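You operate a simulated robot arm through the tools that you are given. There is no shell and no other tool. Be economical: measure what you need, move in short steps, check, and stop when the job is done.

The job below is to be done with a simulated two-armed robot. You get a single attempt, and the scene is never put back.

Task
Tighten the leaking bottle's cap, stand it in the spill tray and mop up.
Fine: hold the bottle with one hand, turn the cap tight with the other; mop the pool with the white wipe and put it in the tray. Set down upright: blue-capped stock bottle.

Only the result counts: the job must be done as asked and must still hold three seconds after the hand-in. Knocking over, shifting, dropping, spilling or breaking anything else fails it. A push-on lid holds only when it is set on centred and level and pressed home; a screw cap is set on level and turned clockwise until tight.

Robot
Two 6-joint arms with fingered hands on one trunk, on a base that drives. Base frame: it is fixed to the floor where the robot stands at the start and does not move with it; the origin is under the middle of the robot, x ahead of it, y to its left, z up; the surface under the hand at the start is at about z = 920. Readings come in mm, rad, newtons and seconds.
The left shoulder is at the start at [70, 168, 1419], the right one opposite. With the tool pointing down near the work surface each hand reaches from about 440 to 700 mm from the robot's upright axis, wherever it stands, measured 20 degrees to its own side. Places, roughly: blue spill tray (31x18x3 cm) [800, 0, 900]; folded blue bench wipe [-3750, -250, 750]; inside of the blue spill tray [800, 0, 900]. Payload 4 kg a hand.
Tool frame (each hand has its own): the origin (TCP) lies between the finger pads and is the grasp point; the fingertips stand 26 mm ahead of it; z points along the fingers, y is the line along which they close. The gripper opens to 132 mm. The gripper's body begins 73 mm behind the TCP. The gripper is a hand of 3 fingers: y runs from the thumb to the fingers, the wrist lies at [0, 0, -224] in the tool frame.
Orientation is told as [roll, pitch, yaw] about the base's x, y, z axes, in that order, counted from this pose: with the fingers straight down and closing along the base's y, the tool's x points along the base's -x, its y along +y and its z along -z.

Tools
- The arms move only by the tool play_rows. It takes "left_targets", "right_targets" or both (then of equal length, played together; a hand with none holds still); each is a list of rows, each a list of 6 numbers: the shift along the tool's x, y, z in mm, then the turn, a rotation vector about the tool's x, y, z in rad. In form: [[dx, dy, dz, rx, ry, rz], ...]. A call has 1 to 12 rows; each row shifts and turns the commanded pose from where the row before left it, along the tool's axes as they then stand. A row lasts 0.2 s, in which the tool goes at most 50 mm and 0.15 rad; a call with a longer step from one row to the next is refused whole. A pose out of reach is approached as far as the arm can. The call stops where the force on the tool passes 40 N (or 10 N more than at its start, if that is more) or the arm is blocked; 0.2 s more then pass. In this call time passes only in rows, and 0.2 s behind the last. It gives the time, the measured TCP pose, the force on the tool (base axes), the opening and the grip force at its end, in the units of the frame above (readings bear some noise), with the torque about the TCP (base axes, N m) and any sound that the robot's microphone picked up, and new pictures: "views" is both (left out), scene, wrist or none (wrist: the cameras of the hands that moved).
- Cameras (640 x 400 px; columns grow to the right, rows downward): "scene" is now at [123.6, -20.9, 1622]; the picture's right is [-0.30, -0.95, 0.00], its down [-0.76, 0.24, -0.61] and it looks along [0.58, -0.18, -0.79] (base axes); focal length 283 px, centre (320, 200). "left" rides on the left gripper at [-62, 3, -92] in its tool frame; the picture's right is [-0.05, -1.00, 0.00], its down [0.83, -0.04, -0.56] and it looks along [0.55, -0.03, 0.83] (tool axes); focal length 230 px, centre (320, 200). "right" rides on the right gripper at [62, 3, -92] in its tool frame; the picture's right is [-0.05, 1.00, 0.00], its down [-0.83, -0.04, -0.56] and it looks along [-0.55, -0.03, 0.83] (tool axes); focal length 230 px, centre (320, 200). There is no depth. A picture from a camera that has moved, and an enlarged one, comes with that camera's place and axes in the base frame and with its lens.
- move_column(by): slides the trunk up (or, below 0, down) by that many mm; the arms and the scene camera ride with it, the base frame stays. It gives what a move gives, with no picture.
- roll_base(legs): drives the robot by 1 to 6 legs, each [ahead, left, turn to the left] in mm, mm and rad, along the robot's own axes; the way and the turn of a leg run together, so that a leg with both is an arc; at most 1500 mm and 3.142 rad a leg. The arms and the cameras ride along, it lands a little off, and it stops where it bumps. It gives what a move gives, and a new picture of the scene camera.
- curl_fingers(finger1, finger2, thumb_bend, hand): sets how far each is bent, from 0 (flat) to 1 (curled in); at 0.3 the hand is open as for a grip, at 0.7 the pads meet at the TCP. One left out holds its place. A second passes; each finger stops where it meets its share of the squeeze, and holds until it gets a number again. It is the only way to open and close the hand. It gives what a move gives, with no picture; readings hold the bend of each and the force on the fingers (four entries, about 0 where the hand has none), thumb and palm.
- head_to(pan, tilt): turns the head with the scene camera to pan (to the left, within 1.501 rad either way) and tilt (down, from -0.506 to 1.204), counted from straight ahead of the robot. It gives what a move gives, and a new picture of the scene camera.
- close_up(camera, box): a new picture of the part [left, top, right, bottom] of that camera's present view, enlarged. No time passes.
- finish_job(): hands the job in; it is judged then, once.

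Work in short steps. Places have to be worked out from the pictures, the camera data and where the tool is seen: move nearer, look again, correct. Check each grasp and each placing, and mend what went wrong. You have 120 turns and 260 pictures in all, those below and enlarged ones among them. Open the grippers and draw the arms clear of the work before you hand the job in, unless the task says otherwise; then end with one line.

The tools are called as a command line: name --argument value ..., lists and objects as JSON in quotes. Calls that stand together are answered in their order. play_rows: Moves the arms, as the interface text tells. Its arguments: {"type":"object","properties":{"left_targets":{"type":"array"},"right_targets":{"type":"array"},"views":{"type":"string","enum":["both","scene","wrist","none"]}},"required":[]} The other tools are called the same way: move_column (by) slides the trunk up or down; curl_fingers (finger1, finger2, thumb_bend, hand) moves the fingers one by one; roll_base (legs) drives the base; head_to (pan, tilt) turns the head that bears the scene camera; close_up (camera, box) takes an enlarged picture of a part of a camera's view; finish_job () hands the job in.

At the start:

```text
clock: 0.0
left_eef_pos: [557.9, 202.9, 998.6]
left_ee_rot: [0.0, -0.001, 0.002]
left_ft_force: [0.3, -0.4, 0.6]
left_moment: [0.0, 0.03, -0.02]
left_finger_gap: 131.9
left_grip_force: 0.0
left_shape: jaw
left_bend: [0.3, 0.3, 0.3]
left_finger forces: [0.1, 0.0, 0.0, 0.0, 0.1, 0.1]
right_eef_pos: [468.4, -275.8, 999.4]
right_ee_rot: [-0.001, -0.001, -0.001]
right_ft_force: [0.5, 1.0, 0.7]
right_moment: [0.02, -0.01, 0.0]
right_finger_gap: 131.9
right_grip_force: 0.0
right_shape: jaw
right_bend: [0.3, 0.3, 0.3]
right_finger forces: [0.1, 0.0, 0.1, 0.0, 0.0, 0.0]
trunk travel left (down, up): [-865.0, 75.0]
robot x, y, heading: [-2.5, -1.3, -0.004]
head pan, tilt: [-0.304, 0.918]
```

scene: 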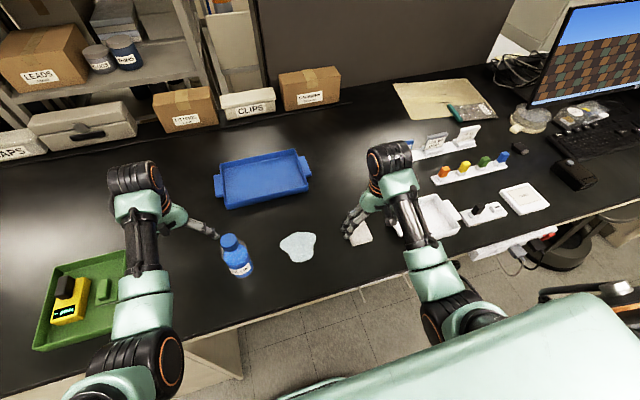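
right: 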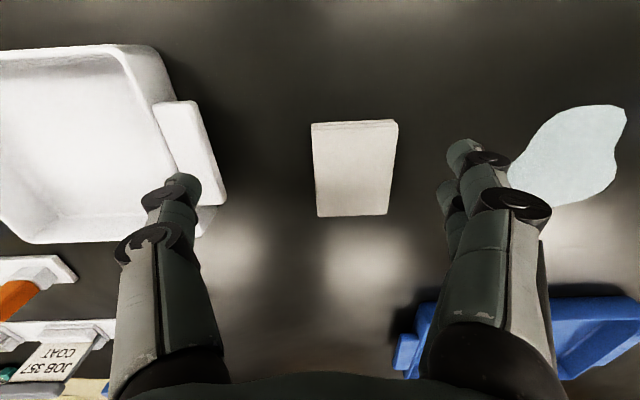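
left: 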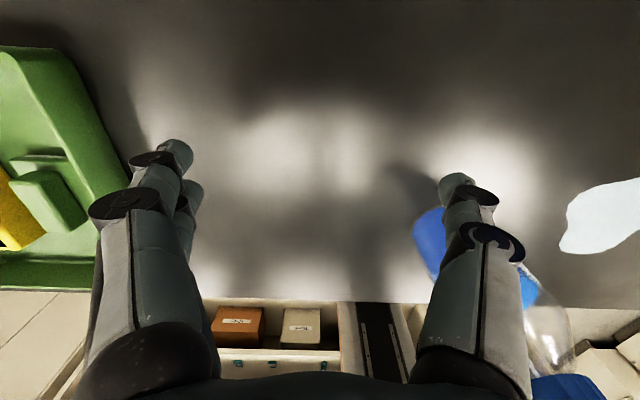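

I'll look closer at the bottle, pool and wipe in the scene view before moving.

close_up --camera "scene" --box '[180, 200, 340, 300]'

close_up --camera "scene" --box '[320, 180, 480, 280]'

```text
4.00 times, centred on (260, 250) of scene
camera zoom: at [123.6, -20.9, 1622.0], right [-0.3, -0.95, 0.0], down [-0.76, 0.24, -0.61], along [0.58, -0.18, -0.79], focal length 1132 px, centre (560, 0)
```

zoom: 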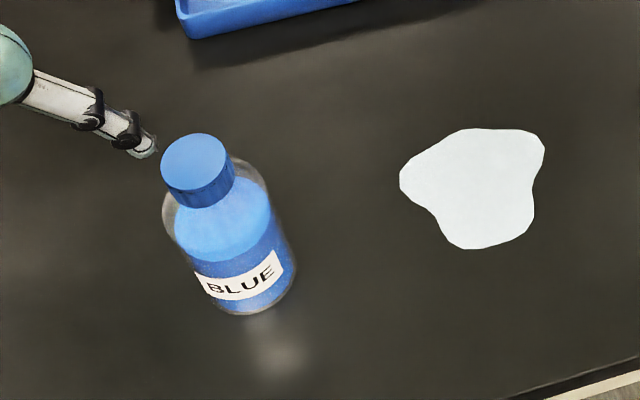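

```text
4.00 times, centred on (400, 230) of scene
camera zoom: at [123.6, -20.9, 1622.0], right [-0.3, -0.95, 0.0], down [-0.76, 0.24, -0.61], along [0.58, -0.18, -0.79], focal length 1132 px, centre (0, 80)
```

zoom: 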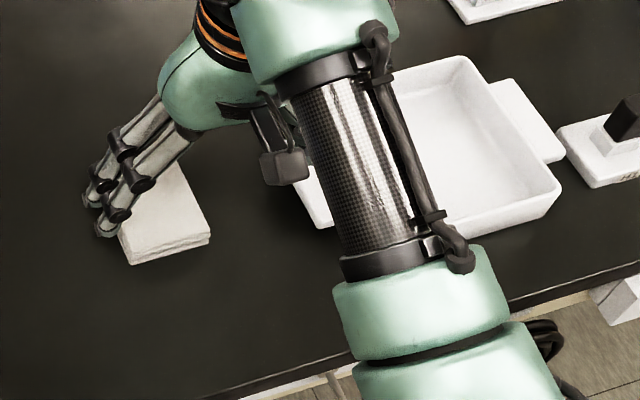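

The bottle stands upright near [475, 80], about 165 mm tall, with the cap top near z 1080. I'll turn the left hand so it can take the bottle from the side, starting with a lift and a yaw.

play_rows --left_targets '[[0, 25, -40, 0, 0, 0], [0, 25, -40, 0, 0, 0], [0, 0, 0, 0, 0, 0.15], [0, 0, 0, 0, 0, 0.15], [0, 0, 0, 0, 0, 0.15], [0, 0, 0, 0, 0, 0.15], [0, 0, 0, 0, 0, 0.15], [0, 0, 0, 0, 0, 0.15], [0, 0, 0, 0, 0, 0.15]]' --views "none"

play_rows --left_targets '[[0, 0, 0, 0, -0.143, 0], [0, 0, 0, 0, -0.143, 0], [0, 0, 0, 0, -0.143, 0], [0, 0, 0, 0, -0.143, 0], [0, 0, 0, 0, -0.143, 0], [0, 0, 0, 0, -0.143, 0], [0, 0, 0, 0, -0.143, 0], [0, 0, 0, 0, -0.143, 0], [0, 0, 0, 0, -0.143, 0], [0, 0, 0, 0, -0.143, 0], [0, 0, 0, 0, -0.143, 0]]' --views "both"

```text
clock: 2.0
left_eef_pos: [576.9, 251.3, 1057.1]
left_ee_rot: [0.001, -0.001, -1.052]
left_ft_force: [-0.4, 1.0, 0.4]
left_moment: [0.02, 0.02, 0.02]
left_finger_gap: 131.8
left_grip_force: 0.0
left_shape: jaw
left_bend: [0.3, 0.3, 0.3]
left_finger forces: [0.0, 0.1, 0.0, 0.0, 0.1, 0.0]
left hand out of reach, approached as far as the arm can: row 2
right_eef_pos: [468.8, -274.3, 999.6]
right_ee_rot: [0.0, 0.001, 0.001]
right_ft_force: [0.1, 0.0, 0.1]
right_moment: [-0.01, -0.02, -0.02]
right_finger_gap: 132.0
right_grip_force: 0.1
right_shape: jaw
right_bend: [0.3, 0.3, 0.3]
right_finger forces: [0.1, 0.0, 0.0, 0.0, 0.0, 0.1]
trunk travel left (down, up): [-865.0, 75.0]
robot x, y, heading: [-0.6, -4.2, -0.0]
head pan, tilt: [-0.304, 0.918]
```

```text
clock: 4.4
left_eef_pos: [577.3, 251.7, 1055.1]
left_ee_rot: [-3.031, -1.566, 1.983]
left_ft_force: [0.6, 0.4, 0.6]
left_moment: [0.02, 0.03, -0.02]
left_finger_gap: 132.2
left_grip_force: 0.1
left_shape: jaw
left_bend: [0.3, 0.3, 0.3]
left_finger forces: [0.1, 0.1, 0.0, 0.1, 0.0, 0.0]
right_eef_pos: [469.4, -275.7, 999.1]
right_ee_rot: [0.001, 0.0, 0.0]
right_ft_force: [-0.3, 0.2, 0.6]
right_moment: [0.01, -0.05, 0.0]
right_finger_gap: 131.8
right_grip_force: 0.0
right_shape: jaw
right_bend: [0.3, 0.3, 0.3]
right_finger forces: [0.0, 0.0, 0.0, 0.0, 0.0, 0.0]
trunk travel left (down, up): [-865.0, 75.0]
robot x, y, heading: [1.2, -2.1, 0.002]
head pan, tilt: [-0.304, 0.918]
camera scene: at [124.2, -20.9, 1621.9], right [-0.3, -0.95, 0.0], down [-0.76, 0.24, -0.61], along [0.58, -0.18, -0.79], focal length 283 px, centre (320, 200)
camera left: at [533.0, 332.9, 1116.7], right [-0.87, -0.5, 0.05], down [-0.31, 0.46, -0.83], along [0.39, -0.74, -0.55], focal length 230 px, centre (320, 200)
```

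scene: 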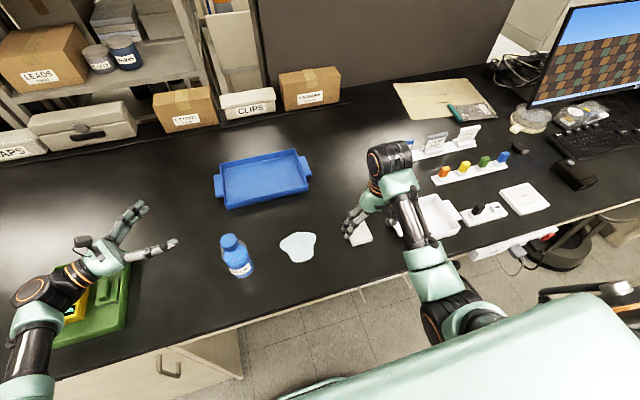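
left: 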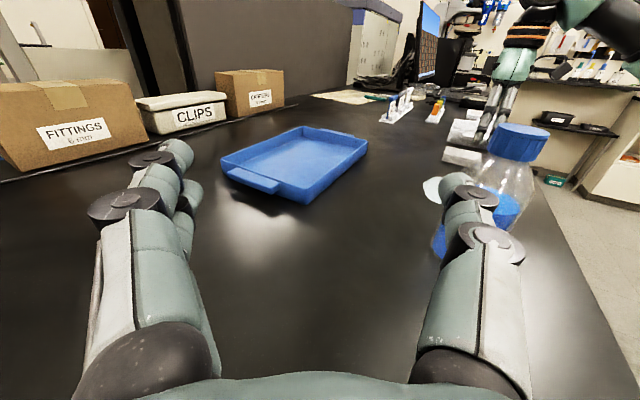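

From the left camera the cap top sits near [478, 80, 1062]. I'll shift the left hand sideways until it faces the bottle, and lower it to body height.

play_rows --left_targets '[[0, -42, -10, 0, 0, 0], [0, -42, -10, 0, 0, 0], [25, -42, 0, 0, 0, 0], [30, -42, 0, 0, 0, 0], [40, 0, 0, 0, 0, 0]]' --views "both"

```text
refused: row 4 steps farther than a row can; nothing moved
```

play_rows --left_targets '[[0, -42, -10, 0, 0, 0], [0, -42, -10, 0, 0, 0], [20, -42, 0, 0, 0, 0], [20, -42, 0, 0, 0, 0], [45, 0, 0, 0, 0, 0]]' --views "both"

```text
clock: 5.6
left_eef_pos: [422.8, 185.3, 971.4]
left_ee_rot: [-2.866, -1.569, 1.818]
left_ft_force: [-0.3, -0.2, 0.4]
left_moment: [-0.02, 0.0, -0.04]
left_finger_gap: 132.0
left_grip_force: 0.1
left_shape: jaw
left_bend: [0.3, 0.3, 0.3]
left_finger forces: [0.0, 0.0, 0.1, 0.0, 0.0, 0.0]
right_eef_pos: [468.7, -274.8, 999.0]
right_ee_rot: [-0.001, 0.0, -0.001]
right_ft_force: [-0.1, -1.1, -0.4]
right_moment: [0.0, -0.01, 0.01]
right_finger_gap: 131.7
right_grip_force: 0.2
right_shape: jaw
right_bend: [0.3, 0.3, 0.3]
right_finger forces: [0.1, 0.1, 0.1, 0.0, 0.0, 0.0]
trunk travel left (down, up): [-865.0, 75.0]
robot x, y, heading: [-4.9, -0.4, -0.003]
head pan, tilt: [-0.304, 0.918]
camera scene: at [125.2, -20.6, 1621.9], right [-0.3, -0.95, 0.0], down [-0.76, 0.24, -0.61], along [0.58, -0.18, -0.79], focal length 283 px, centre (320, 200)
camera left: at [379.1, 266.0, 1031.5], right [-0.87, -0.5, 0.05], down [-0.31, 0.46, -0.83], along [0.39, -0.74, -0.55], focal length 230 px, centre (320, 200)
```

scene: 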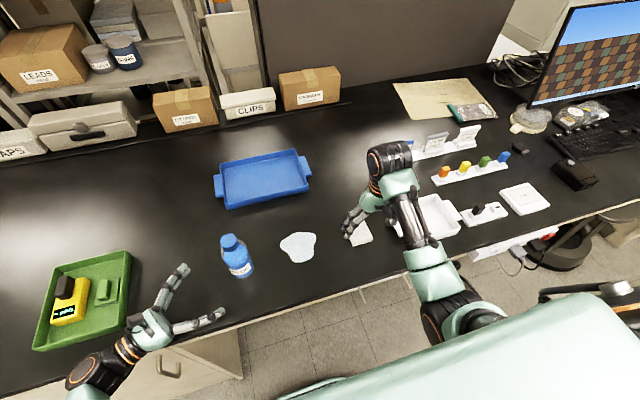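
left: 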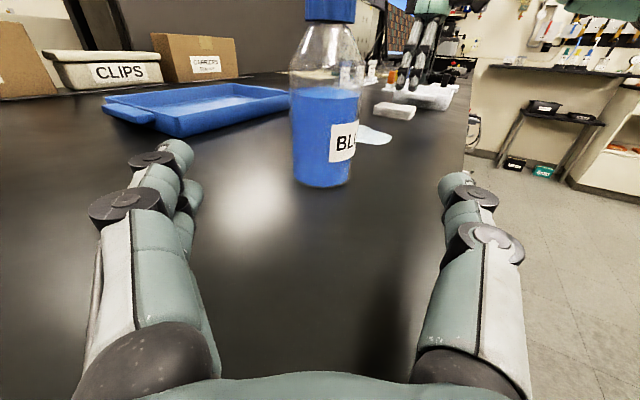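

The bottle is centred between the left fingers at mid-body height, with its base near z 920. I'll advance about 118 mm along the tool axis.

play_rows --left_targets '[[0, 0, 40, 0, 0, 0], [0, 0, 40, 0, 0, 0], [0, 0, 36, 0, 0, 0]]' --views "both"

```text
clock: 6.4
left_eef_pos: [477.7, 87.7, 970.7]
left_ee_rot: [-2.003, -1.57, 0.955]
left_ft_force: [0.3, 0.2, 0.5]
left_moment: [-0.01, 0.0, 0.01]
left_finger_gap: 132.0
left_grip_force: 0.2
left_shape: jaw
left_bend: [0.3, 0.3, 0.3]
left_finger forces: [0.0, 0.1, 0.0, 0.0, 0.0, 0.1]
right_eef_pos: [468.0, -275.2, 999.8]
right_ee_rot: [-0.001, -0.001, 0.0]
right_ft_force: [-0.1, 0.0, 0.2]
right_moment: [0.03, -0.03, -0.01]
right_finger_gap: 131.7
right_grip_force: 0.1
right_shape: jaw
right_bend: [0.3, 0.3, 0.3]
right_finger forces: [0.0, 0.0, 0.1, 0.0, 0.0, 0.0]
trunk travel left (down, up): [-865.0, 75.0]
robot x, y, heading: [3.8, 1.2, 0.003]
head pan, tilt: [-0.304, 0.918]
camera scene: at [124.2, -21.7, 1621.9], right [-0.3, -0.95, 0.0], down [-0.76, 0.24, -0.61], along [0.58, -0.18, -0.79], focal length 283 px, centre (320, 200)
camera left: at [434.2, 167.6, 1031.9], right [-0.87, -0.5, 0.05], down [-0.31, 0.46, -0.83], along [0.39, -0.74, -0.55], focal length 230 px, centre (320, 200)
```

scene: 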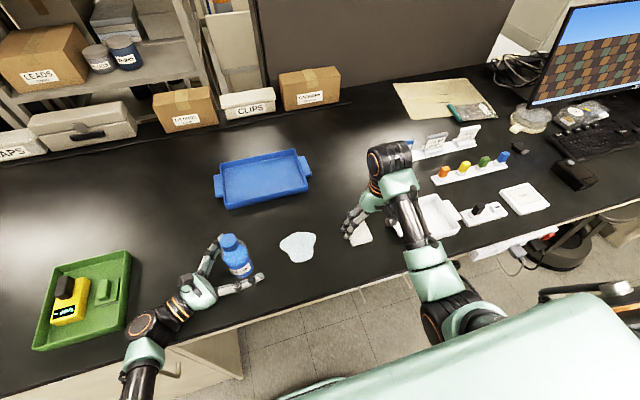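
left: 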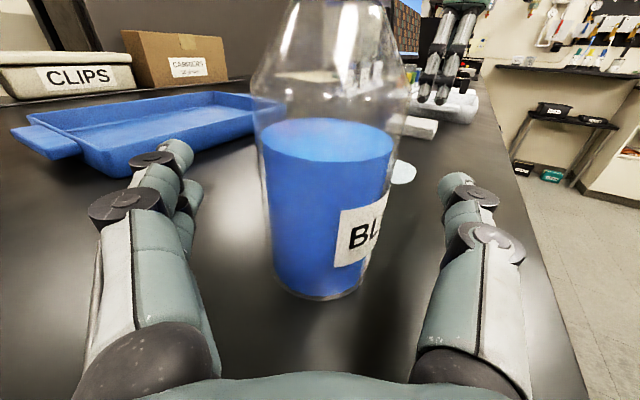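

The bottle axis is about 12 mm ahead of the TCP and 4 mm to the right. I'll correct that, then close gently.

play_rows --left_targets '[[0, -4, 12, 0, 0, 0]]' --views "wrist"

curl_fingers --hand "left" --finger1 0.45 --finger2 0.45 --thumb_bend 0.45

```text
clock: 6.8
left_eef_pos: [480.8, 74.0, 972.1]
left_ee_rot: [-3.042, -1.571, 1.994]
left_ft_force: [-0.1, 0.7, 0.2]
left_moment: [0.0, 0.01, 0.01]
left_finger_gap: 131.9
left_grip_force: 0.0
left_shape: jaw
left_bend: [0.3, 0.3, 0.3]
left_finger forces: [0.0, 0.1, 0.0, 0.1, 0.0, 0.0]
right_eef_pos: [467.4, -275.5, 999.7]
right_ee_rot: [0.002, -0.001, 0.002]
right_ft_force: [0.0, -0.4, 1.0]
right_moment: [0.01, 0.02, 0.0]
right_finger_gap: 132.2
right_grip_force: 0.0
right_shape: jaw
right_bend: [0.3, 0.3, 0.3]
right_finger forces: [0.1, 0.1, 0.1, 0.0, 0.0, 0.1]
trunk travel left (down, up): [-865.0, 75.0]
robot x, y, heading: [0.8, 1.6, 0.0]
head pan, tilt: [-0.304, 0.918]
camera left: at [437.0, 154.7, 1032.1], right [-0.87, -0.5, 0.05], down [-0.31, 0.46, -0.83], along [0.39, -0.74, -0.55], focal length 230 px, centre (320, 200)
```

left: 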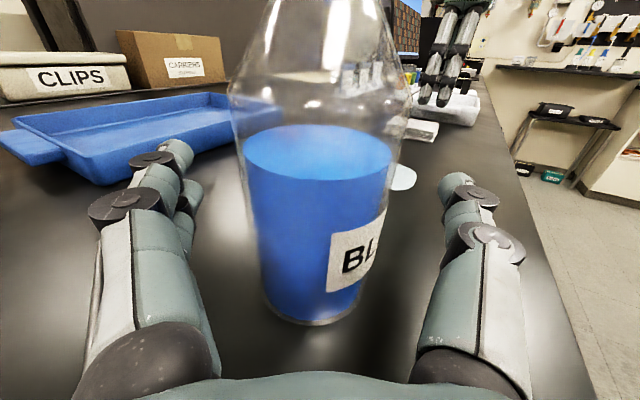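

```text
clock: 7.8
left_eef_pos: [481.1, 75.5, 971.8]
left_ee_rot: [-2.951, -1.569, 1.902]
left_ft_force: [-0.2, 0.7, 0.2]
left_moment: [-0.05, 0.02, 0.01]
left_finger_gap: 85.3
left_grip_force: 0.0
left_shape: fingers
left_bend: [0.45, 0.45, 0.45]
left_finger forces: [0.1, 0.0, 0.0, 0.1, 0.0, 0.0]
right_eef_pos: [467.0, -274.7, 999.7]
right_ee_rot: [-0.001, 0.001, 0.0]
right_ft_force: [-0.9, 0.8, 0.0]
right_moment: [0.0, -0.02, 0.02]
right_finger_gap: 131.9
right_grip_force: 0.1
right_shape: jaw
right_bend: [0.3, 0.3, 0.3]
right_finger forces: [0.0, 0.0, 0.0, 0.0, 0.1, 0.0]
trunk travel left (down, up): [-865.0, 75.0]
robot x, y, heading: [4.3, 2.0, 0.001]
head pan, tilt: [-0.304, 0.918]
```

The gap is 85 mm with no contact yet, so I'll close further onto the body.

curl_fingers --hand "left" --finger1 0.58 --finger2 0.58 --thumb_bend 0.58

close_up --camera "left" --box '[0, 0, 640, 400]'

```text
clock: 8.8
left_eef_pos: [481.3, 73.8, 971.1]
left_ee_rot: [-2.94, -1.57, 1.889]
left_ft_force: [0.6, -0.9, -0.3]
left_moment: [0.01, -0.01, 0.0]
left_finger_gap: 47.5
left_grip_force: 1.6
left_shape: fingers
left_bend: [0.56, 0.56, 0.56]
left_finger forces: [0.7, 0.7, 0.1, 0.1, 1.4, 0.0]
right_eef_pos: [468.6, -274.9, 999.2]
right_ee_rot: [-0.001, 0.0, -0.001]
right_ft_force: [-0.7, 0.7, -0.1]
right_moment: [0.02, -0.01, 0.03]
right_finger_gap: 132.0
right_grip_force: 0.1
right_shape: jaw
right_bend: [0.3, 0.3, 0.3]
right_finger forces: [0.1, 0.1, 0.0, 0.0, 0.1, 0.0]
trunk travel left (down, up): [-865.0, 75.0]
robot x, y, heading: [2.0, 2.1, -0.001]
head pan, tilt: [-0.304, 0.918]
```

```text
1.00 times, centred on (320, 200) of left (not enlarged: the box is as wide or as high as the picture)
camera zoom: at [436.7, 155.3, 1032.1], right [-0.87, -0.5, 0.05], down [-0.31, 0.46, -0.83], along [0.39, -0.74, -0.55], focal length 230 px, centre (320, 200)
```

zoom: 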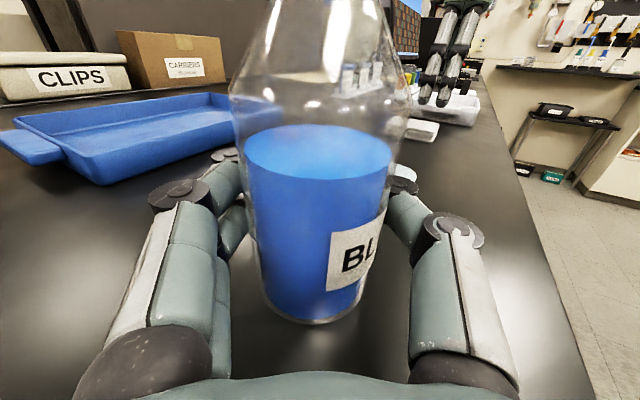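

All three digits touch the body, with 1.6 N of grip. I'll squeeze harder.

curl_fingers --hand "left" --finger1 0.75 --finger2 0.75 --thumb_bend 0.75

close_up --camera "left" --box '[0, 0, 640, 400]'

close_up --camera "scene" --box '[180, 200, 340, 300]'

```text
clock: 9.8
left_eef_pos: [481.1, 74.9, 970.3]
left_ee_rot: [-2.928, -1.57, 1.879]
left_ft_force: [0.1, -0.5, -0.3]
left_moment: [0.0, 0.01, -0.02]
left_finger_gap: 37.5
left_grip_force: 28.8
left_shape: fingers
left_bend: [0.64, 0.65, 0.65]
left_finger forces: [14.0, 14.1, 0.0, 0.0, 29.5, 0.0]
right_eef_pos: [467.3, -274.8, 999.3]
right_ee_rot: [0.002, 0.0, 0.0]
right_ft_force: [-0.1, -1.0, 0.3]
right_moment: [-0.02, 0.0, 0.02]
right_finger_gap: 132.0
right_grip_force: 0.0
right_shape: jaw
right_bend: [0.3, 0.3, 0.3]
right_finger forces: [0.1, 0.0, 0.0, 0.0, 0.1, 0.0]
trunk travel left (down, up): [-865.0, 75.0]
robot x, y, heading: [-0.6, -0.5, -0.002]
head pan, tilt: [-0.304, 0.918]
```

```text
1.00 times, centred on (320, 200) of left (not enlarged: the box is as wide or as high as the picture)
camera zoom: at [436.7, 155.2, 1032.1], right [-0.87, -0.5, 0.05], down [-0.31, 0.46, -0.83], along [0.39, -0.74, -0.55], focal length 230 px, centre (320, 200)
```

zoom: 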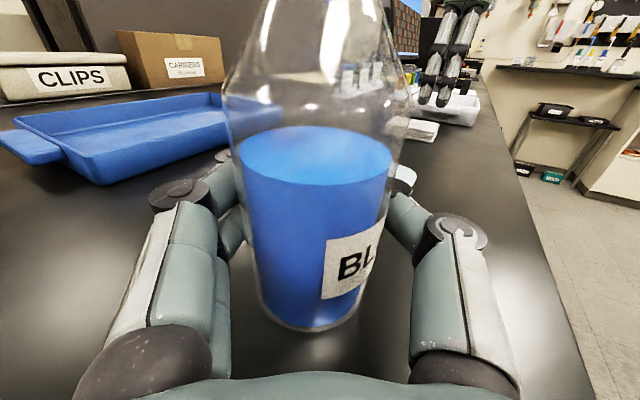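

```text
4.00 times, centred on (260, 250) of scene
camera zoom: at [123.5, -21.1, 1622.0], right [-0.3, -0.95, 0.0], down [-0.76, 0.24, -0.61], along [0.58, -0.18, -0.79], focal length 1132 px, centre (560, 0)
```

zoom: 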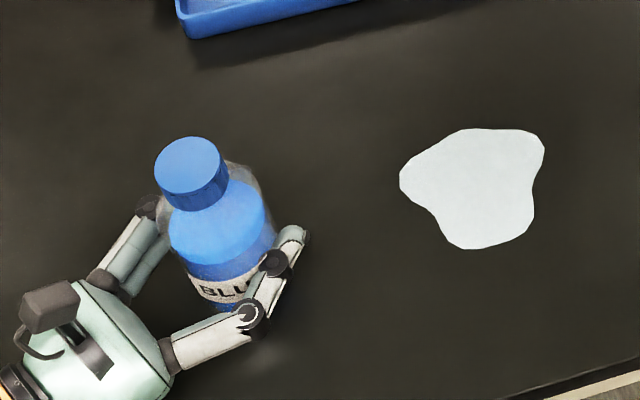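

The bottle is held with 29 N. The cap centre is near [480, 83] with its top near z 1070, so I'll bring the right hand up and over above it.

play_rows --right_targets '[[0, 0, -45, 0, 0, 0], [0, 0, -45, 0, 0, 0], [0, 0, -45, 0, 0, 0], [0, 0, -45, 0, 0, 0], [0, 45, 0, 0, 0, 0], [-3, 45, 0, 0, 0, 0], [-3, 45, 0, 0, 0, 0], [-3, 45, 0, 0, 0, 0], [-3, 45, 0, 0, 0, 0], [0, 45, 0, 0, 0, 0], [0, 45, 0, 0, 0, 0], [0, 42, 0, 0, 0, 0]]' --views "both"

```text
clock: 11.9
left_eef_pos: [479.4, 73.3, 971.0]
left_ee_rot: [-2.808, -1.569, 1.757]
left_ft_force: [0.3, -0.7, 0.8]
left_moment: [0.01, -0.03, -0.03]
left_finger_gap: 37.1
left_grip_force: 28.5
left_shape: fingers
left_bend: [0.65, 0.65, 0.66]
left_finger forces: [13.6, 13.9, 0.1, 0.0, 29.2, 0.0]
right_eef_pos: [539.3, -178.5, 996.4]
right_ee_rot: [-0.153, 0.001, -0.075]
right_ft_force: [0.5, -0.1, -0.3]
right_moment: [0.01, -0.01, -0.01]
right_finger_gap: 131.8
right_grip_force: 0.0
right_shape: jaw
right_bend: [0.3, 0.3, 0.3]
right_finger forces: [0.0, 0.1, 0.0, 0.0, 0.0, 0.1]
right hand out of reach, approached as far as the arm can: row 1, 2, 3, 4, 5, 10
trunk travel left (down, up): [-865.0, 75.0]
robot x, y, heading: [-1.2, -1.8, -0.0]
head pan, tilt: [-0.304, 0.918]
stopped in row 10 (right hand): the arm was blocked; the commanded pose is now the measured one
camera scene: at [124.0, -21.1, 1622.0], right [-0.3, -0.95, 0.0], down [-0.76, 0.24, -0.61], along [0.58, -0.18, -0.79], focal length 283 px, centre (320, 200)
camera right: at [480.2, -156.8, 1087.3], right [0.13, 0.98, -0.15], down [0.83, -0.02, 0.56], along [0.54, -0.2, -0.82], focal length 230 px, centre (320, 200)
```

scene: 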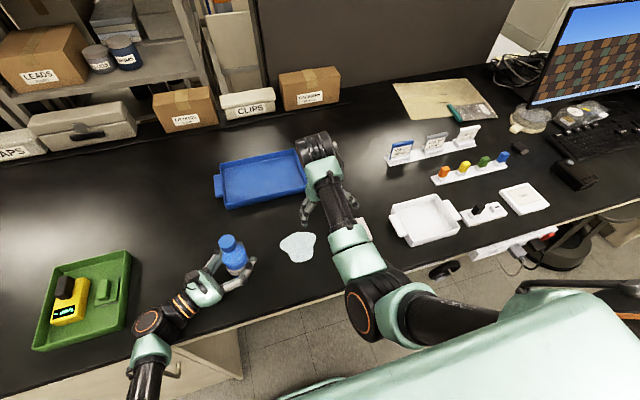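
right: 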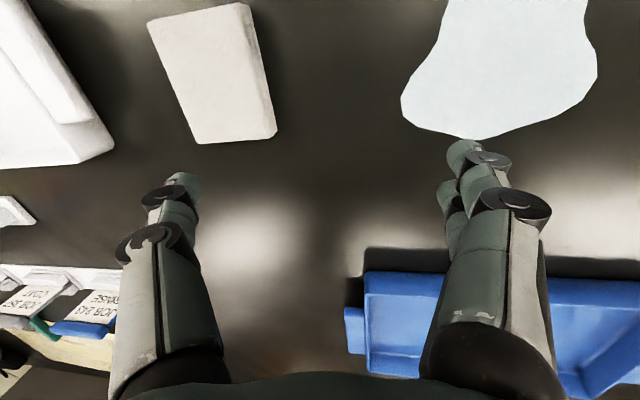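

The right hand couldn't rise with the tool pointing down at this trunk height, and it stopped at [539, -178, 996]. I'll raise the trunk for headroom, which lifts the held bottle straight up with it.

move_column --by 70

play_rows --right_targets '[[0, 0, 0, 0.15, 0, 0], [0, 0, 0, 0, 0, -0.075]]' --views "both"

```text
clock: 13.0
left_eef_pos: [480.2, 74.1, 1040.8]
left_ee_rot: [-2.471, -1.569, 1.419]
left_ft_force: [0.7, 0.3, -2.4]
left_moment: [0.01, 0.05, -0.02]
left_finger_gap: 36.8
left_grip_force: 28.1
left_shape: fingers
left_bend: [0.65, 0.65, 0.66]
left_finger forces: [13.3, 13.9, 0.1, 0.0, 29.0, 0.0]
right_eef_pos: [539.6, -178.6, 1066.1]
right_ee_rot: [-0.152, -0.001, -0.076]
right_ft_force: [-0.6, -0.3, -0.7]
right_moment: [-0.01, 0.01, -0.01]
right_finger_gap: 131.8
right_grip_force: 0.1
right_shape: jaw
right_bend: [0.3, 0.3, 0.3]
right_finger forces: [0.1, 0.1, 0.0, 0.1, 0.1, 0.0]
trunk travel left (down, up): [-935.0, 5.0]
robot x, y, heading: [0.7, -0.6, 0.0]
head pan, tilt: [-0.304, 0.918]
```

```text
clock: 13.8
left_eef_pos: [480.6, 73.6, 1040.8]
left_ee_rot: [-1.538, -1.569, 0.486]
left_ft_force: [-0.1, 0.0, -2.7]
left_moment: [0.01, -0.01, 0.04]
left_finger_gap: 36.8
left_grip_force: 28.2
left_shape: fingers
left_bend: [0.65, 0.65, 0.66]
left_finger forces: [13.2, 14.0, 0.0, 0.0, 29.0, 0.1]
right_eef_pos: [540.1, -218.0, 1063.4]
right_ee_rot: [-0.361, 0.022, -0.033]
right_ft_force: [-0.2, -0.6, -0.6]
right_moment: [-0.01, -0.01, -0.01]
right_finger_gap: 131.7
right_grip_force: 0.1
right_shape: jaw
right_bend: [0.3, 0.3, 0.3]
right_finger forces: [0.1, 0.0, 0.0, 0.0, 0.0, 0.1]
trunk travel left (down, up): [-935.0, 5.0]
robot x, y, heading: [1.0, 2.5, -0.004]
head pan, tilt: [-0.304, 0.918]
stopped in row 2 (right hand): the arm was blocked; the commanded pose is now the measured one
camera scene: at [123.7, -20.8, 1692.0], right [-0.3, -0.95, 0.0], down [-0.76, 0.24, -0.61], along [0.58, -0.18, -0.79], focal length 283 px, centre (320, 200)
camera right: at [482.3, -179.1, 1150.2], right [0.07, 0.93, -0.35], down [0.85, 0.13, 0.52], along [0.53, -0.34, -0.78], focal length 230 px, centre (320, 200)
```

scene: 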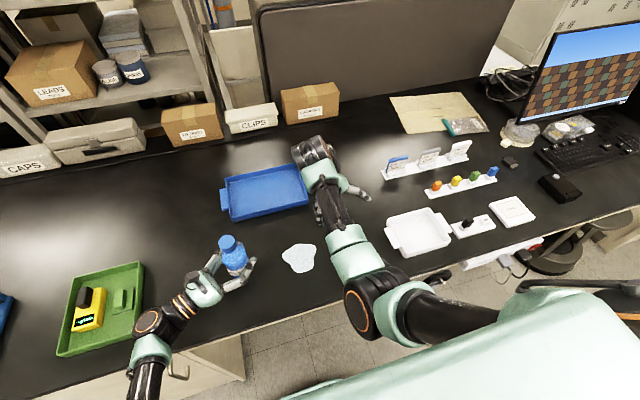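
right: 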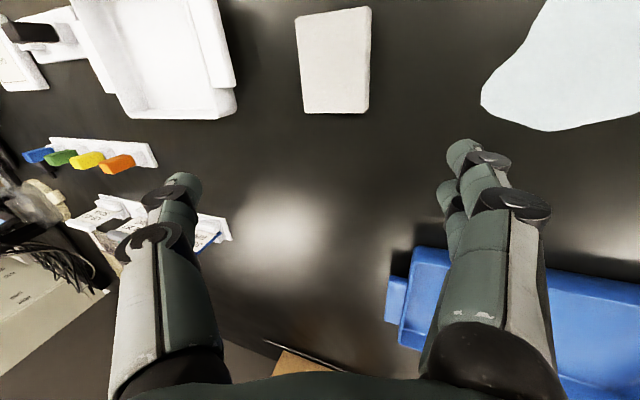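

I had the roll sign backwards (tool x is base -x), so I'll level the right hand with negative rx and pull it back a little toward its own side.

play_rows --right_targets '[[0, 0, 0, -0.12, 0, 0], [0, 0, 0, -0.12, 0, 0], [0, 0, 0, -0.12, 0, 0]]' --views "scene"

```text
clock: 14.6
left_eef_pos: [480.3, 73.8, 1041.1]
left_ee_rot: [-2.563, -1.571, 1.515]
left_ft_force: [-0.1, 0.0, -2.6]
left_moment: [-0.05, 0.0, 0.01]
left_finger_gap: 36.7
left_grip_force: 27.9
left_shape: fingers
left_bend: [0.65, 0.65, 0.66]
left_finger forces: [13.1, 14.0, 0.0, 0.1, 28.8, 0.0]
right_eef_pos: [538.7, -214.8, 1063.5]
right_ee_rot: [0.004, 0.025, -0.032]
right_ft_force: [-0.9, -0.5, 0.1]
right_moment: [0.03, 0.02, 0.02]
right_finger_gap: 132.0
right_grip_force: 0.1
right_shape: jaw
right_bend: [0.3, 0.3, 0.3]
right_finger forces: [0.0, 0.0, 0.0, 0.0, 0.0, 0.1]
trunk travel left (down, up): [-935.0, 5.0]
robot x, y, heading: [0.5, 3.0, 0.001]
head pan, tilt: [-0.304, 0.918]
camera scene: at [123.9, -22.0, 1691.9], right [-0.3, -0.95, 0.0], down [-0.76, 0.24, -0.61], along [0.58, -0.18, -0.79], focal length 283 px, centre (320, 200)
```

scene: 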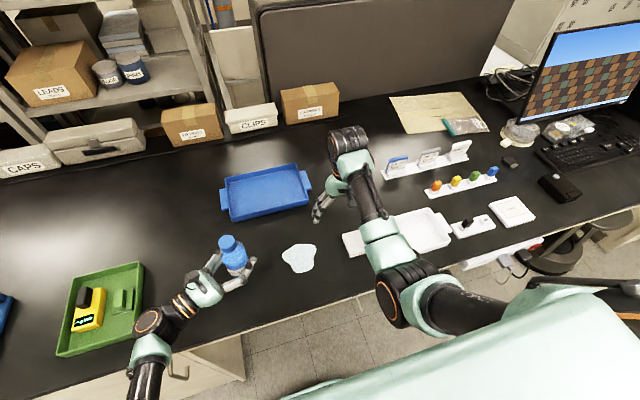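

The right hand is level at [539, -215, 1063]. I'll test how high it can go here.

play_rows --right_targets '[[0, 0, -20, 0, -0.025, 0], [0, 0, -20, 0, 0, 0]]' --views "none"

```text
clock: 15.2
left_eef_pos: [480.8, 73.5, 1040.6]
left_ee_rot: [-2.628, -1.57, 1.578]
left_ft_force: [-0.9, 0.4, -2.8]
left_moment: [-0.01, 0.01, 0.02]
left_finger_gap: 37.1
left_grip_force: 28.3
left_shape: fingers
left_bend: [0.65, 0.65, 0.66]
left_finger forces: [13.3, 14.1, 0.0, 0.1, 28.9, 0.0]
right_eef_pos: [541.9, -214.4, 1102.7]
right_ee_rot: [0.001, -0.004, -0.03]
right_ft_force: [0.0, 0.0, -0.2]
right_moment: [0.03, -0.01, -0.02]
right_finger_gap: 131.7
right_grip_force: 0.1
right_shape: jaw
right_bend: [0.3, 0.3, 0.3]
right_finger forces: [0.1, 0.1, 0.0, 0.0, 0.0, 0.0]
trunk travel left (down, up): [-935.0, 5.0]
robot x, y, heading: [-3.1, -1.2, 0.001]
head pan, tilt: [-0.304, 0.918]
```

z = 1103 is reachable. I'll move inward in y at this height.

play_rows --right_targets '[[0, 30, 0, 0, 0, 0], [0, 30, 0, 0, 0, 0], [0, 30, 0, 0, 0, 0], [0, 30, 0, 0, 0, 0]]' --views "scene"

```text
clock: 16.4
left_eef_pos: [479.7, 73.6, 1040.0]
left_ee_rot: [-1.662, -1.569, 0.613]
left_ft_force: [0.7, 0.7, -2.3]
left_moment: [-0.02, 0.01, 0.01]
left_finger_gap: 36.3
left_grip_force: 27.6
left_shape: fingers
left_bend: [0.65, 0.65, 0.66]
left_finger forces: [13.2, 14.1, 0.0, 0.0, 28.8, 0.0]
right_eef_pos: [549.9, -160.4, 1093.0]
right_ee_rot: [-0.1, -0.009, -0.085]
right_ft_force: [-0.5, -0.3, 0.7]
right_moment: [0.0, 0.01, 0.0]
right_finger_gap: 132.1
right_grip_force: 0.0
right_shape: jaw
right_bend: [0.3, 0.3, 0.3]
right_finger forces: [0.0, 0.0, 0.1, 0.1, 0.1, 0.1]
trunk travel left (down, up): [-935.0, 5.0]
robot x, y, heading: [1.7, -0.4, -0.006]
head pan, tilt: [-0.304, 0.918]
stopped in row 4 (right hand): the arm was blocked; the commanded pose is now the measured one
camera scene: at [123.8, -20.4, 1692.0], right [-0.3, -0.95, 0.0], down [-0.76, 0.24, -0.61], along [0.58, -0.18, -0.79], focal length 283 px, centre (320, 200)
```

scene: 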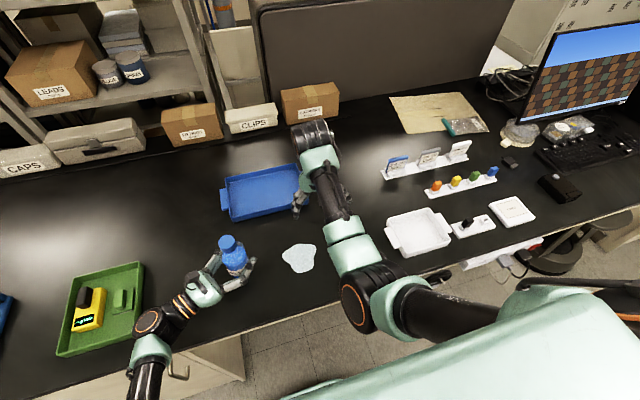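

The right arm is blocked inward of about y = -165, so the bottle has to come to it. I'll clear the right hand outward and test how far the left arm can carry the bottle inward.

play_rows --right_targets '[[0, -30, 0, -0.1, 0, 0.0], [0, -30, 0, 0, 0, -0.08], [0, -20, 0, 0, 0, 0]]' --views "none"

play_rows --left_targets '[[0, -20, 35, 0, 0, 0], [0, -20, 35, 0, 0, 0], [0, -20, 35, 0, 0, 0], [0, -20, 35, 0, 0, 0]]' --views "scene"

```text
clock: 17.2
left_eef_pos: [481.3, 74.6, 1041.9]
left_ee_rot: [-2.537, -1.569, 1.485]
left_ft_force: [-0.1, 0.9, -2.3]
left_moment: [-0.02, 0.02, 0.01]
left_finger_gap: 36.7
left_grip_force: 27.8
left_shape: fingers
left_bend: [0.65, 0.65, 0.66]
left_finger forces: [13.2, 13.9, 0.0, 0.0, 28.7, 0.0]
right_eef_pos: [543.3, -238.5, 1098.2]
right_ee_rot: [0.003, -0.008, -0.005]
right_ft_force: [0.2, 0.1, -0.4]
right_moment: [-0.02, -0.02, -0.03]
right_finger_gap: 132.0
right_grip_force: 0.1
right_shape: jaw
right_bend: [0.3, 0.3, 0.3]
right_finger forces: [0.0, 0.1, 0.0, 0.0, 0.0, 0.0]
trunk travel left (down, up): [-935.0, 5.0]
robot x, y, heading: [2.6, -2.9, -0.0]
head pan, tilt: [-0.304, 0.918]
```

```text
clock: 18.4
left_eef_pos: [476.5, -46.1, 1009.7]
left_ee_rot: [0.429, -1.485, -1.482]
left_ft_force: [-0.9, 0.1, -2.2]
left_moment: [0.0, -0.01, 0.01]
left_finger_gap: 36.6
left_grip_force: 28.7
left_shape: fingers
left_bend: [0.65, 0.65, 0.66]
left_finger forces: [13.3, 13.8, 0.0, 0.1, 28.8, 0.0]
right_eef_pos: [543.2, -237.8, 1098.3]
right_ee_rot: [0.005, -0.008, -0.005]
right_ft_force: [0.3, 0.0, -0.4]
right_moment: [-0.01, 0.02, -0.01]
right_finger_gap: 131.9
right_grip_force: 0.2
right_shape: jaw
right_bend: [0.3, 0.3, 0.3]
right_finger forces: [0.0, 0.1, 0.1, 0.0, 0.0, 0.0]
trunk travel left (down, up): [-935.0, 5.0]
robot x, y, heading: [-0.3, 1.8, -0.004]
head pan, tilt: [-0.304, 0.918]
stopped in row 4 (left hand): the arm was blocked; the commanded pose is now the measured one
camera scene: at [123.9, -20.6, 1692.0], right [-0.3, -0.95, 0.0], down [-0.76, 0.24, -0.61], along [0.58, -0.18, -0.79], focal length 283 px, centre (320, 200)
```

scene: 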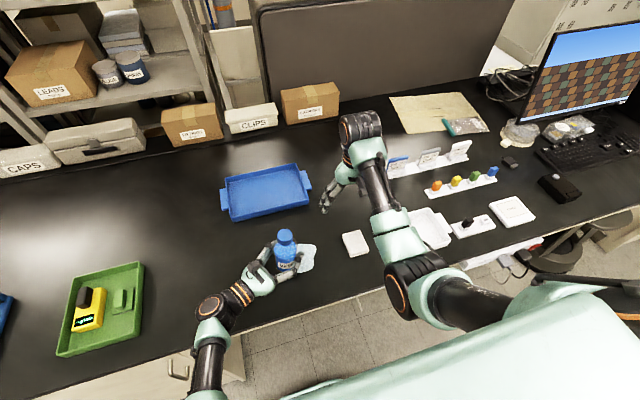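

Both arms are blocked going inward. I'll look down at the robot's own elbows to find the reason.

head_to --pan 0.4 --tilt 1.2

head_to --pan -0.6 --tilt 1.2

```text
clock: 19.5
left_eef_pos: [475.1, -47.3, 1010.2]
left_ee_rot: [0.431, -1.486, -1.486]
left_ft_force: [0.1, -0.7, -2.9]
left_moment: [-0.03, 0.02, -0.01]
left_finger_gap: 36.6
left_grip_force: 28.1
left_shape: fingers
left_bend: [0.65, 0.65, 0.66]
left_finger forces: [13.2, 13.9, 0.0, 0.0, 28.7, 0.0]
right_eef_pos: [543.0, -240.1, 1098.3]
right_ee_rot: [0.002, -0.006, -0.005]
right_ft_force: [-0.4, 0.3, 0.6]
right_moment: [-0.01, -0.05, 0.0]
right_finger_gap: 131.8
right_grip_force: 0.1
right_shape: jaw
right_bend: [0.3, 0.3, 0.3]
right_finger forces: [0.1, 0.1, 0.1, 0.0, 0.0, 0.0]
trunk travel left (down, up): [-935.0, 5.0]
robot x, y, heading: [2.3, 2.8, -0.002]
head pan, tilt: [0.4, 1.201]
camera scene: at [104.3, 22.9, 1673.4], right [0.39, -0.92, 0.0], down [-0.86, -0.36, -0.36], along [0.33, 0.14, -0.93], focal length 283 px, centre (320, 200)
```

scene: 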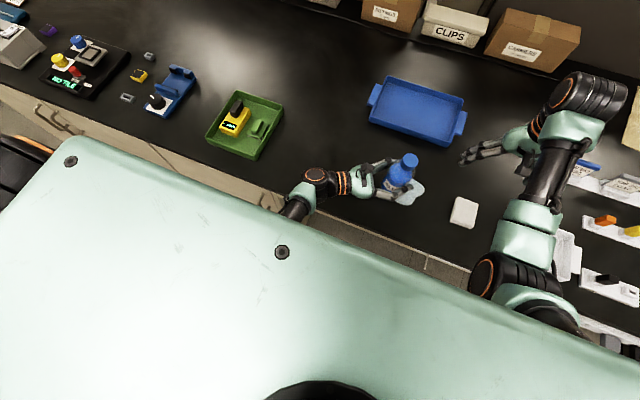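

```text
clock: 20.7
left_eef_pos: [476.4, -46.2, 1010.4]
left_ee_rot: [0.43, -1.485, -1.485]
left_ft_force: [0.8, -0.1, -2.0]
left_moment: [-0.02, 0.02, -0.01]
left_finger_gap: 36.7
left_grip_force: 28.0
left_shape: fingers
left_bend: [0.65, 0.65, 0.66]
left_finger forces: [13.2, 13.8, 0.0, 0.1, 28.7, 0.1]
right_eef_pos: [542.7, -238.9, 1097.8]
right_ee_rot: [0.005, -0.007, -0.005]
right_ft_force: [0.0, -1.3, -0.2]
right_moment: [0.02, -0.02, 0.0]
right_finger_gap: 131.8
right_grip_force: 0.0
right_shape: jaw
right_bend: [0.3, 0.3, 0.3]
right_finger forces: [0.0, 0.0, 0.0, 0.1, 0.0, 0.1]
trunk travel left (down, up): [-935.0, 5.0]
robot x, y, heading: [0.3, -2.0, 0.002]
head pan, tilt: [-0.6, 1.201]
camera scene: at [98.9, -30.4, 1673.4], right [-0.56, -0.83, 0.0], down [-0.77, 0.53, -0.36], along [0.3, -0.2, -0.93], focal length 283 px, centre (320, 200)
```

scene: 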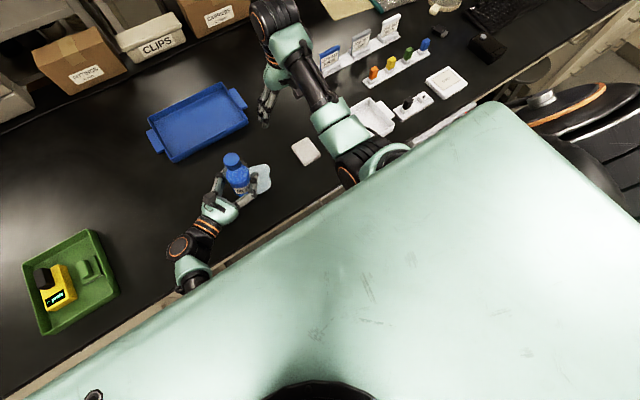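

The elbows lie right against the torso's front edge, so folded poses hit it. Farther out there should be more room inward, so I'll test the right hand at x ≈ 640.

play_rows --right_targets '[[-35, 0, 0, 0, 0, 0], [-35, 0, 0, 0, 0, 0], [-30, 0, 0, 0, 0, 0], [0, 30, 0, 0, 0, 0], [0, 30, 0, 0, 0, 0], [0, 30, 0, 0, 0, 0]]' --views "none"

```text
clock: 22.1
left_eef_pos: [475.0, -47.7, 1011.6]
left_ee_rot: [0.428, -1.485, -1.482]
left_ft_force: [0.6, -0.6, -2.2]
left_moment: [-0.01, 0.0, 0.04]
left_finger_gap: 36.4
left_grip_force: 27.8
left_shape: fingers
left_bend: [0.65, 0.65, 0.66]
left_finger forces: [13.1, 13.9, 0.1, 0.0, 28.5, 0.0]
right_eef_pos: [645.7, -148.9, 1096.7]
right_ee_rot: [0.002, -0.005, -0.004]
right_ft_force: [0.5, 0.1, 0.5]
right_moment: [0.0, 0.03, -0.01]
right_finger_gap: 131.9
right_grip_force: 0.1
right_shape: jaw
right_bend: [0.3, 0.3, 0.3]
right_finger forces: [0.0, 0.1, 0.0, 0.1, 0.0, 0.1]
trunk travel left (down, up): [-935.0, 5.0]
robot x, y, heading: [-0.8, -2.6, -0.0]
head pan, tilt: [-0.6, 1.201]
```

Good: [646, -149] was reached without being blocked. I'll go further inward.

play_rows --right_targets '[[0, 30, 0, 0, 0, 0], [0, 30, 0, 0, 0, 0], [0, 30, 0, 0, 0, 0]]' --views "none"

```text
clock: 22.9
left_eef_pos: [476.8, -47.1, 1012.1]
left_ee_rot: [0.434, -1.485, -1.485]
left_ft_force: [-0.6, 0.4, -3.0]
left_moment: [-0.01, -0.01, 0.0]
left_finger_gap: 36.4
left_grip_force: 28.2
left_shape: fingers
left_bend: [0.65, 0.65, 0.66]
left_finger forces: [13.1, 13.6, 0.0, 0.1, 28.5, 0.0]
right_eef_pos: [646.2, -58.0, 1097.5]
right_ee_rot: [0.005, -0.006, -0.006]
right_ft_force: [0.0, 0.2, -0.2]
right_moment: [0.0, -0.03, 0.01]
right_finger_gap: 131.7
right_grip_force: 0.0
right_shape: jaw
right_bend: [0.3, 0.3, 0.3]
right_finger forces: [0.0, 0.1, 0.0, 0.0, 0.0, 0.0]
trunk travel left (down, up): [-935.0, 5.0]
robot x, y, heading: [-2.7, 2.2, -0.007]
head pan, tilt: [-0.6, 1.201]
```

The right hand reaches [646, -58]. I'll raise it and set it near [610, -50], and level the left hand and bring it back off its blocked pose.

play_rows --right_targets '[[18, 0, -25, 0, 0, 0], [18, 0, -25, 0, 0, 0]]' --left_targets '[[0, 20, -35, 0, 0, 0], [0, 0, 0, 0, -0.085, 0]]' --views "none"

head_to --pan -0.1 --tilt 0.9

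```text
clock: 23.5
left_eef_pos: [474.9, -9.3, 1014.9]
left_ee_rot: [1.929, -1.534, -2.983]
left_ft_force: [0.1, -0.3, -2.6]
left_moment: [-0.04, 0.01, -0.03]
left_finger_gap: 36.5
left_grip_force: 27.6
left_shape: fingers
left_bend: [0.65, 0.65, 0.66]
left_finger forces: [13.2, 13.7, 0.0, 0.1, 28.6, 0.0]
right_eef_pos: [611.8, -66.7, 1152.0]
right_ee_rot: [-0.005, -0.017, -0.012]
right_ft_force: [0.3, 0.6, 0.1]
right_moment: [-0.01, -0.04, -0.04]
right_finger_gap: 132.0
right_grip_force: 0.0
right_shape: jaw
right_bend: [0.3, 0.3, 0.3]
right_finger forces: [0.0, 0.1, 0.0, 0.1, 0.1, 0.1]
trunk travel left (down, up): [-935.0, 5.0]
robot x, y, heading: [-2.4, 0.8, -0.003]
head pan, tilt: [-0.6, 1.201]
```

```text
clock: 24.5
left_eef_pos: [476.9, -10.6, 1014.9]
left_ee_rot: [1.82, -1.537, -2.874]
left_ft_force: [-0.4, -0.5, -2.9]
left_moment: [0.01, -0.01, -0.01]
left_finger_gap: 36.3
left_grip_force: 27.9
left_shape: fingers
left_bend: [0.65, 0.65, 0.66]
left_finger forces: [13.1, 13.8, 0.0, 0.0, 28.5, 0.1]
right_eef_pos: [611.2, -68.6, 1147.3]
right_ee_rot: [-0.006, -0.01, -0.013]
right_ft_force: [-0.5, -0.1, 0.1]
right_moment: [0.03, -0.02, 0.02]
right_finger_gap: 132.2
right_grip_force: 0.1
right_shape: jaw
right_bend: [0.3, 0.3, 0.3]
right_finger forces: [0.1, 0.0, 0.0, 0.0, 0.1, 0.0]
trunk travel left (down, up): [-935.0, 5.0]
robot x, y, heading: [2.6, -2.7, 0.0]
head pan, tilt: [-0.099, 0.901]
camera scene: at [128.1, -6.7, 1693.1], right [-0.1, -0.99, 0.0], down [-0.78, 0.08, -0.62], along [0.62, -0.06, -0.78], focal length 283 px, centre (320, 200)
```

scene: 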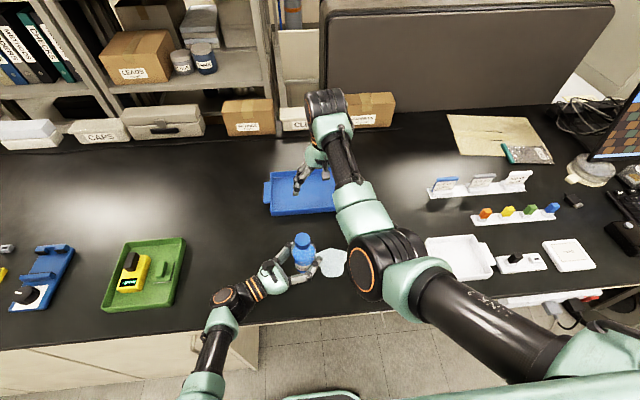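

The right hand holds near [611, -68, 1148]. I'll carry the bottle forward to just short of being under it, levelling the left hand and keeping the cap below the right fingertips.

play_rows --left_targets '[[4, 30.4, 17.4, 0, -0.035, 0], [4, 30.4, 17.4, 0, 0, 0], [4, 30.4, 17.4, 0, 0, 0], [0, 8, 6, 0, 0, 0]]' --views "both"

close_up --camera "right" --box '[0, 0, 640, 400]'

```text
clock: 25.5
left_eef_pos: [590.0, -7.9, 1010.6]
left_ee_rot: [2.48, -1.516, 2.748]
left_ft_force: [0.3, 0.0, -2.7]
left_moment: [-0.01, 0.0, 0.05]
left_finger_gap: 36.4
left_grip_force: 27.4
left_shape: fingers
left_bend: [0.66, 0.65, 0.66]
left_finger forces: [13.1, 13.6, 0.1, 0.0, 28.3, 0.1]
left hand out of reach, approached as far as the arm can: row 4
right_eef_pos: [610.1, -68.4, 1145.7]
right_ee_rot: [-0.008, -0.007, -0.014]
right_ft_force: [0.9, 0.2, -0.8]
right_moment: [0.01, 0.01, 0.0]
right_finger_gap: 132.0
right_grip_force: 0.1
right_shape: jaw
right_bend: [0.3, 0.3, 0.3]
right_finger forces: [0.0, 0.0, 0.0, 0.0, 0.0, 0.0]
trunk travel left (down, up): [-935.0, 5.0]
robot x, y, heading: [1.6, 0.1, 0.003]
head pan, tilt: [-0.099, 0.901]
camera scene: at [128.6, -6.5, 1693.1], right [-0.1, -0.99, 0.0], down [-0.78, 0.08, -0.62], along [0.62, -0.06, -0.78], focal length 283 px, centre (320, 200)
camera left: at [543.2, 73.7, 1068.2], right [-0.87, -0.49, 0.02], down [-0.27, 0.44, -0.86], along [0.41, -0.75, -0.52], focal length 230 px, centre (320, 200)
```

scene: 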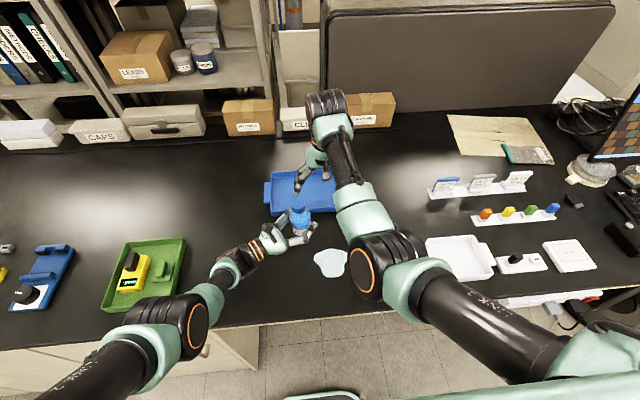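
left: 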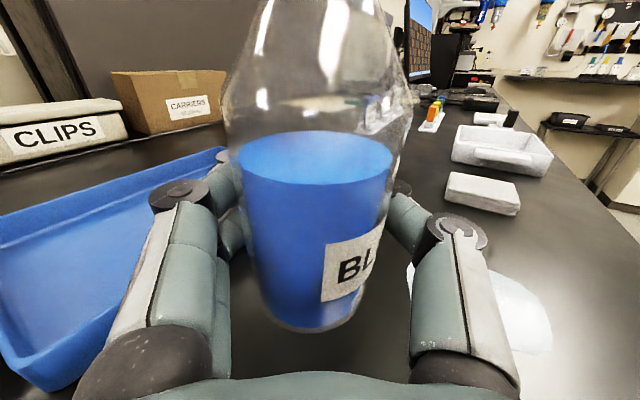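

```text
1.00 times, centred on (320, 200) of right (not enlarged: the box is as wide or as high as the picture)
camera zoom: at [548.5, -63.7, 1237.6], right [0.07, 1.0, -0.01], down [0.83, -0.05, 0.56], along [0.56, -0.04, -0.83], focal length 230 px, centre (320, 200)
```

zoom: 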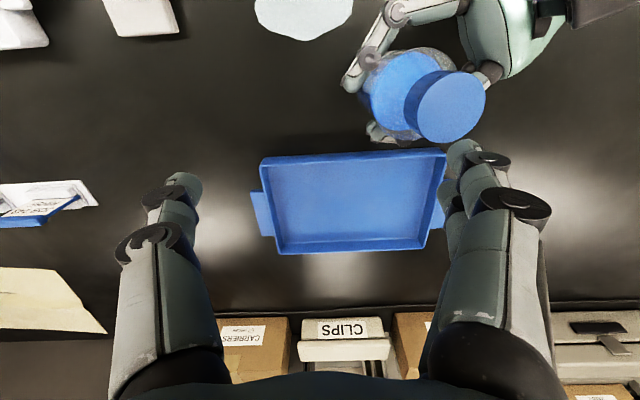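

The cap is near [582, 0, 1110], about 65 mm to the +y side of the right hand's axis and still below its fingertips. I'll bring it under the right TCP.

play_rows --left_targets '[[0, -10, 20, 0, -0.03, 0], [0, -6, 20, 0, -0.025, 0], [0, -4, 15, 0, 0, 0]]' --views "wrist"

close_up --camera "right" --box '[0, 0, 640, 400]'

```text
clock: 26.3
left_eef_pos: [589.4, -58.0, 1030.9]
left_ee_rot: [2.802, -1.469, 2.428]
left_ft_force: [-0.6, -0.1, -1.9]
left_moment: [-0.01, -0.04, 0.01]
left_finger_gap: 36.4
left_grip_force: 27.4
left_shape: fingers
left_bend: [0.66, 0.65, 0.66]
left_finger forces: [13.0, 13.6, 0.0, 0.1, 28.2, 0.0]
left hand out of reach, approached as far as the arm can: row 1, 2, 3
right_eef_pos: [609.8, -68.0, 1146.0]
right_ee_rot: [-0.007, -0.006, -0.012]
right_ft_force: [0.1, 0.1, -0.1]
right_moment: [-0.02, -0.02, 0.0]
right_finger_gap: 132.0
right_grip_force: 0.1
right_shape: jaw
right_bend: [0.3, 0.3, 0.3]
right_finger forces: [0.0, 0.0, 0.0, 0.1, 0.1, 0.1]
trunk travel left (down, up): [-935.0, 5.0]
robot x, y, heading: [0.9, -0.6, -0.003]
head pan, tilt: [-0.099, 0.901]
camera left: at [540.8, 27.2, 1082.7], right [-0.87, -0.49, 0.02], down [-0.24, 0.4, -0.88], along [0.43, -0.77, -0.47], focal length 230 px, centre (320, 200)
```

left: 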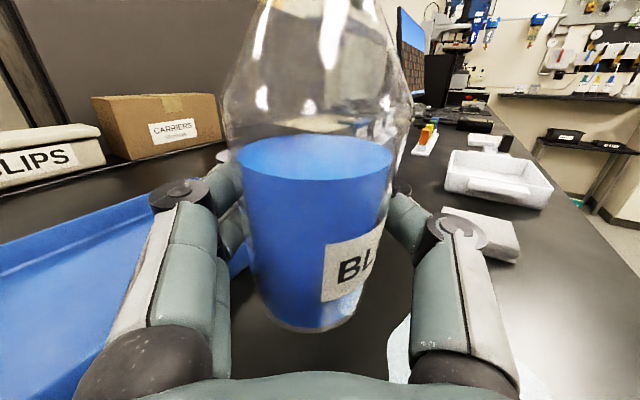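

```text
1.00 times, centred on (320, 200) of right (not enlarged: the box is as wide or as high as the picture)
camera zoom: at [547.6, -63.8, 1237.6], right [0.07, 1.0, -0.01], down [0.83, -0.05, 0.56], along [0.56, -0.04, -0.83], focal length 230 px, centre (320, 200)
```

zoom: 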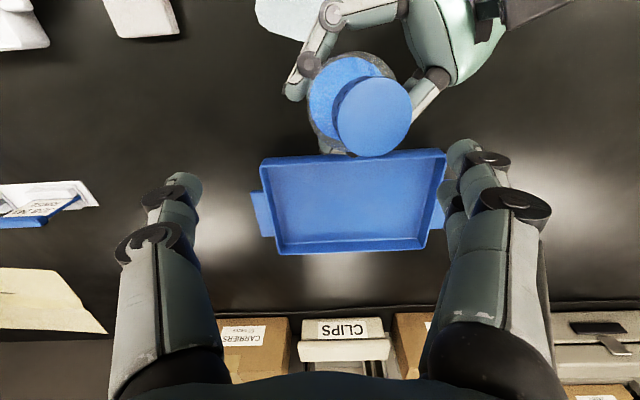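

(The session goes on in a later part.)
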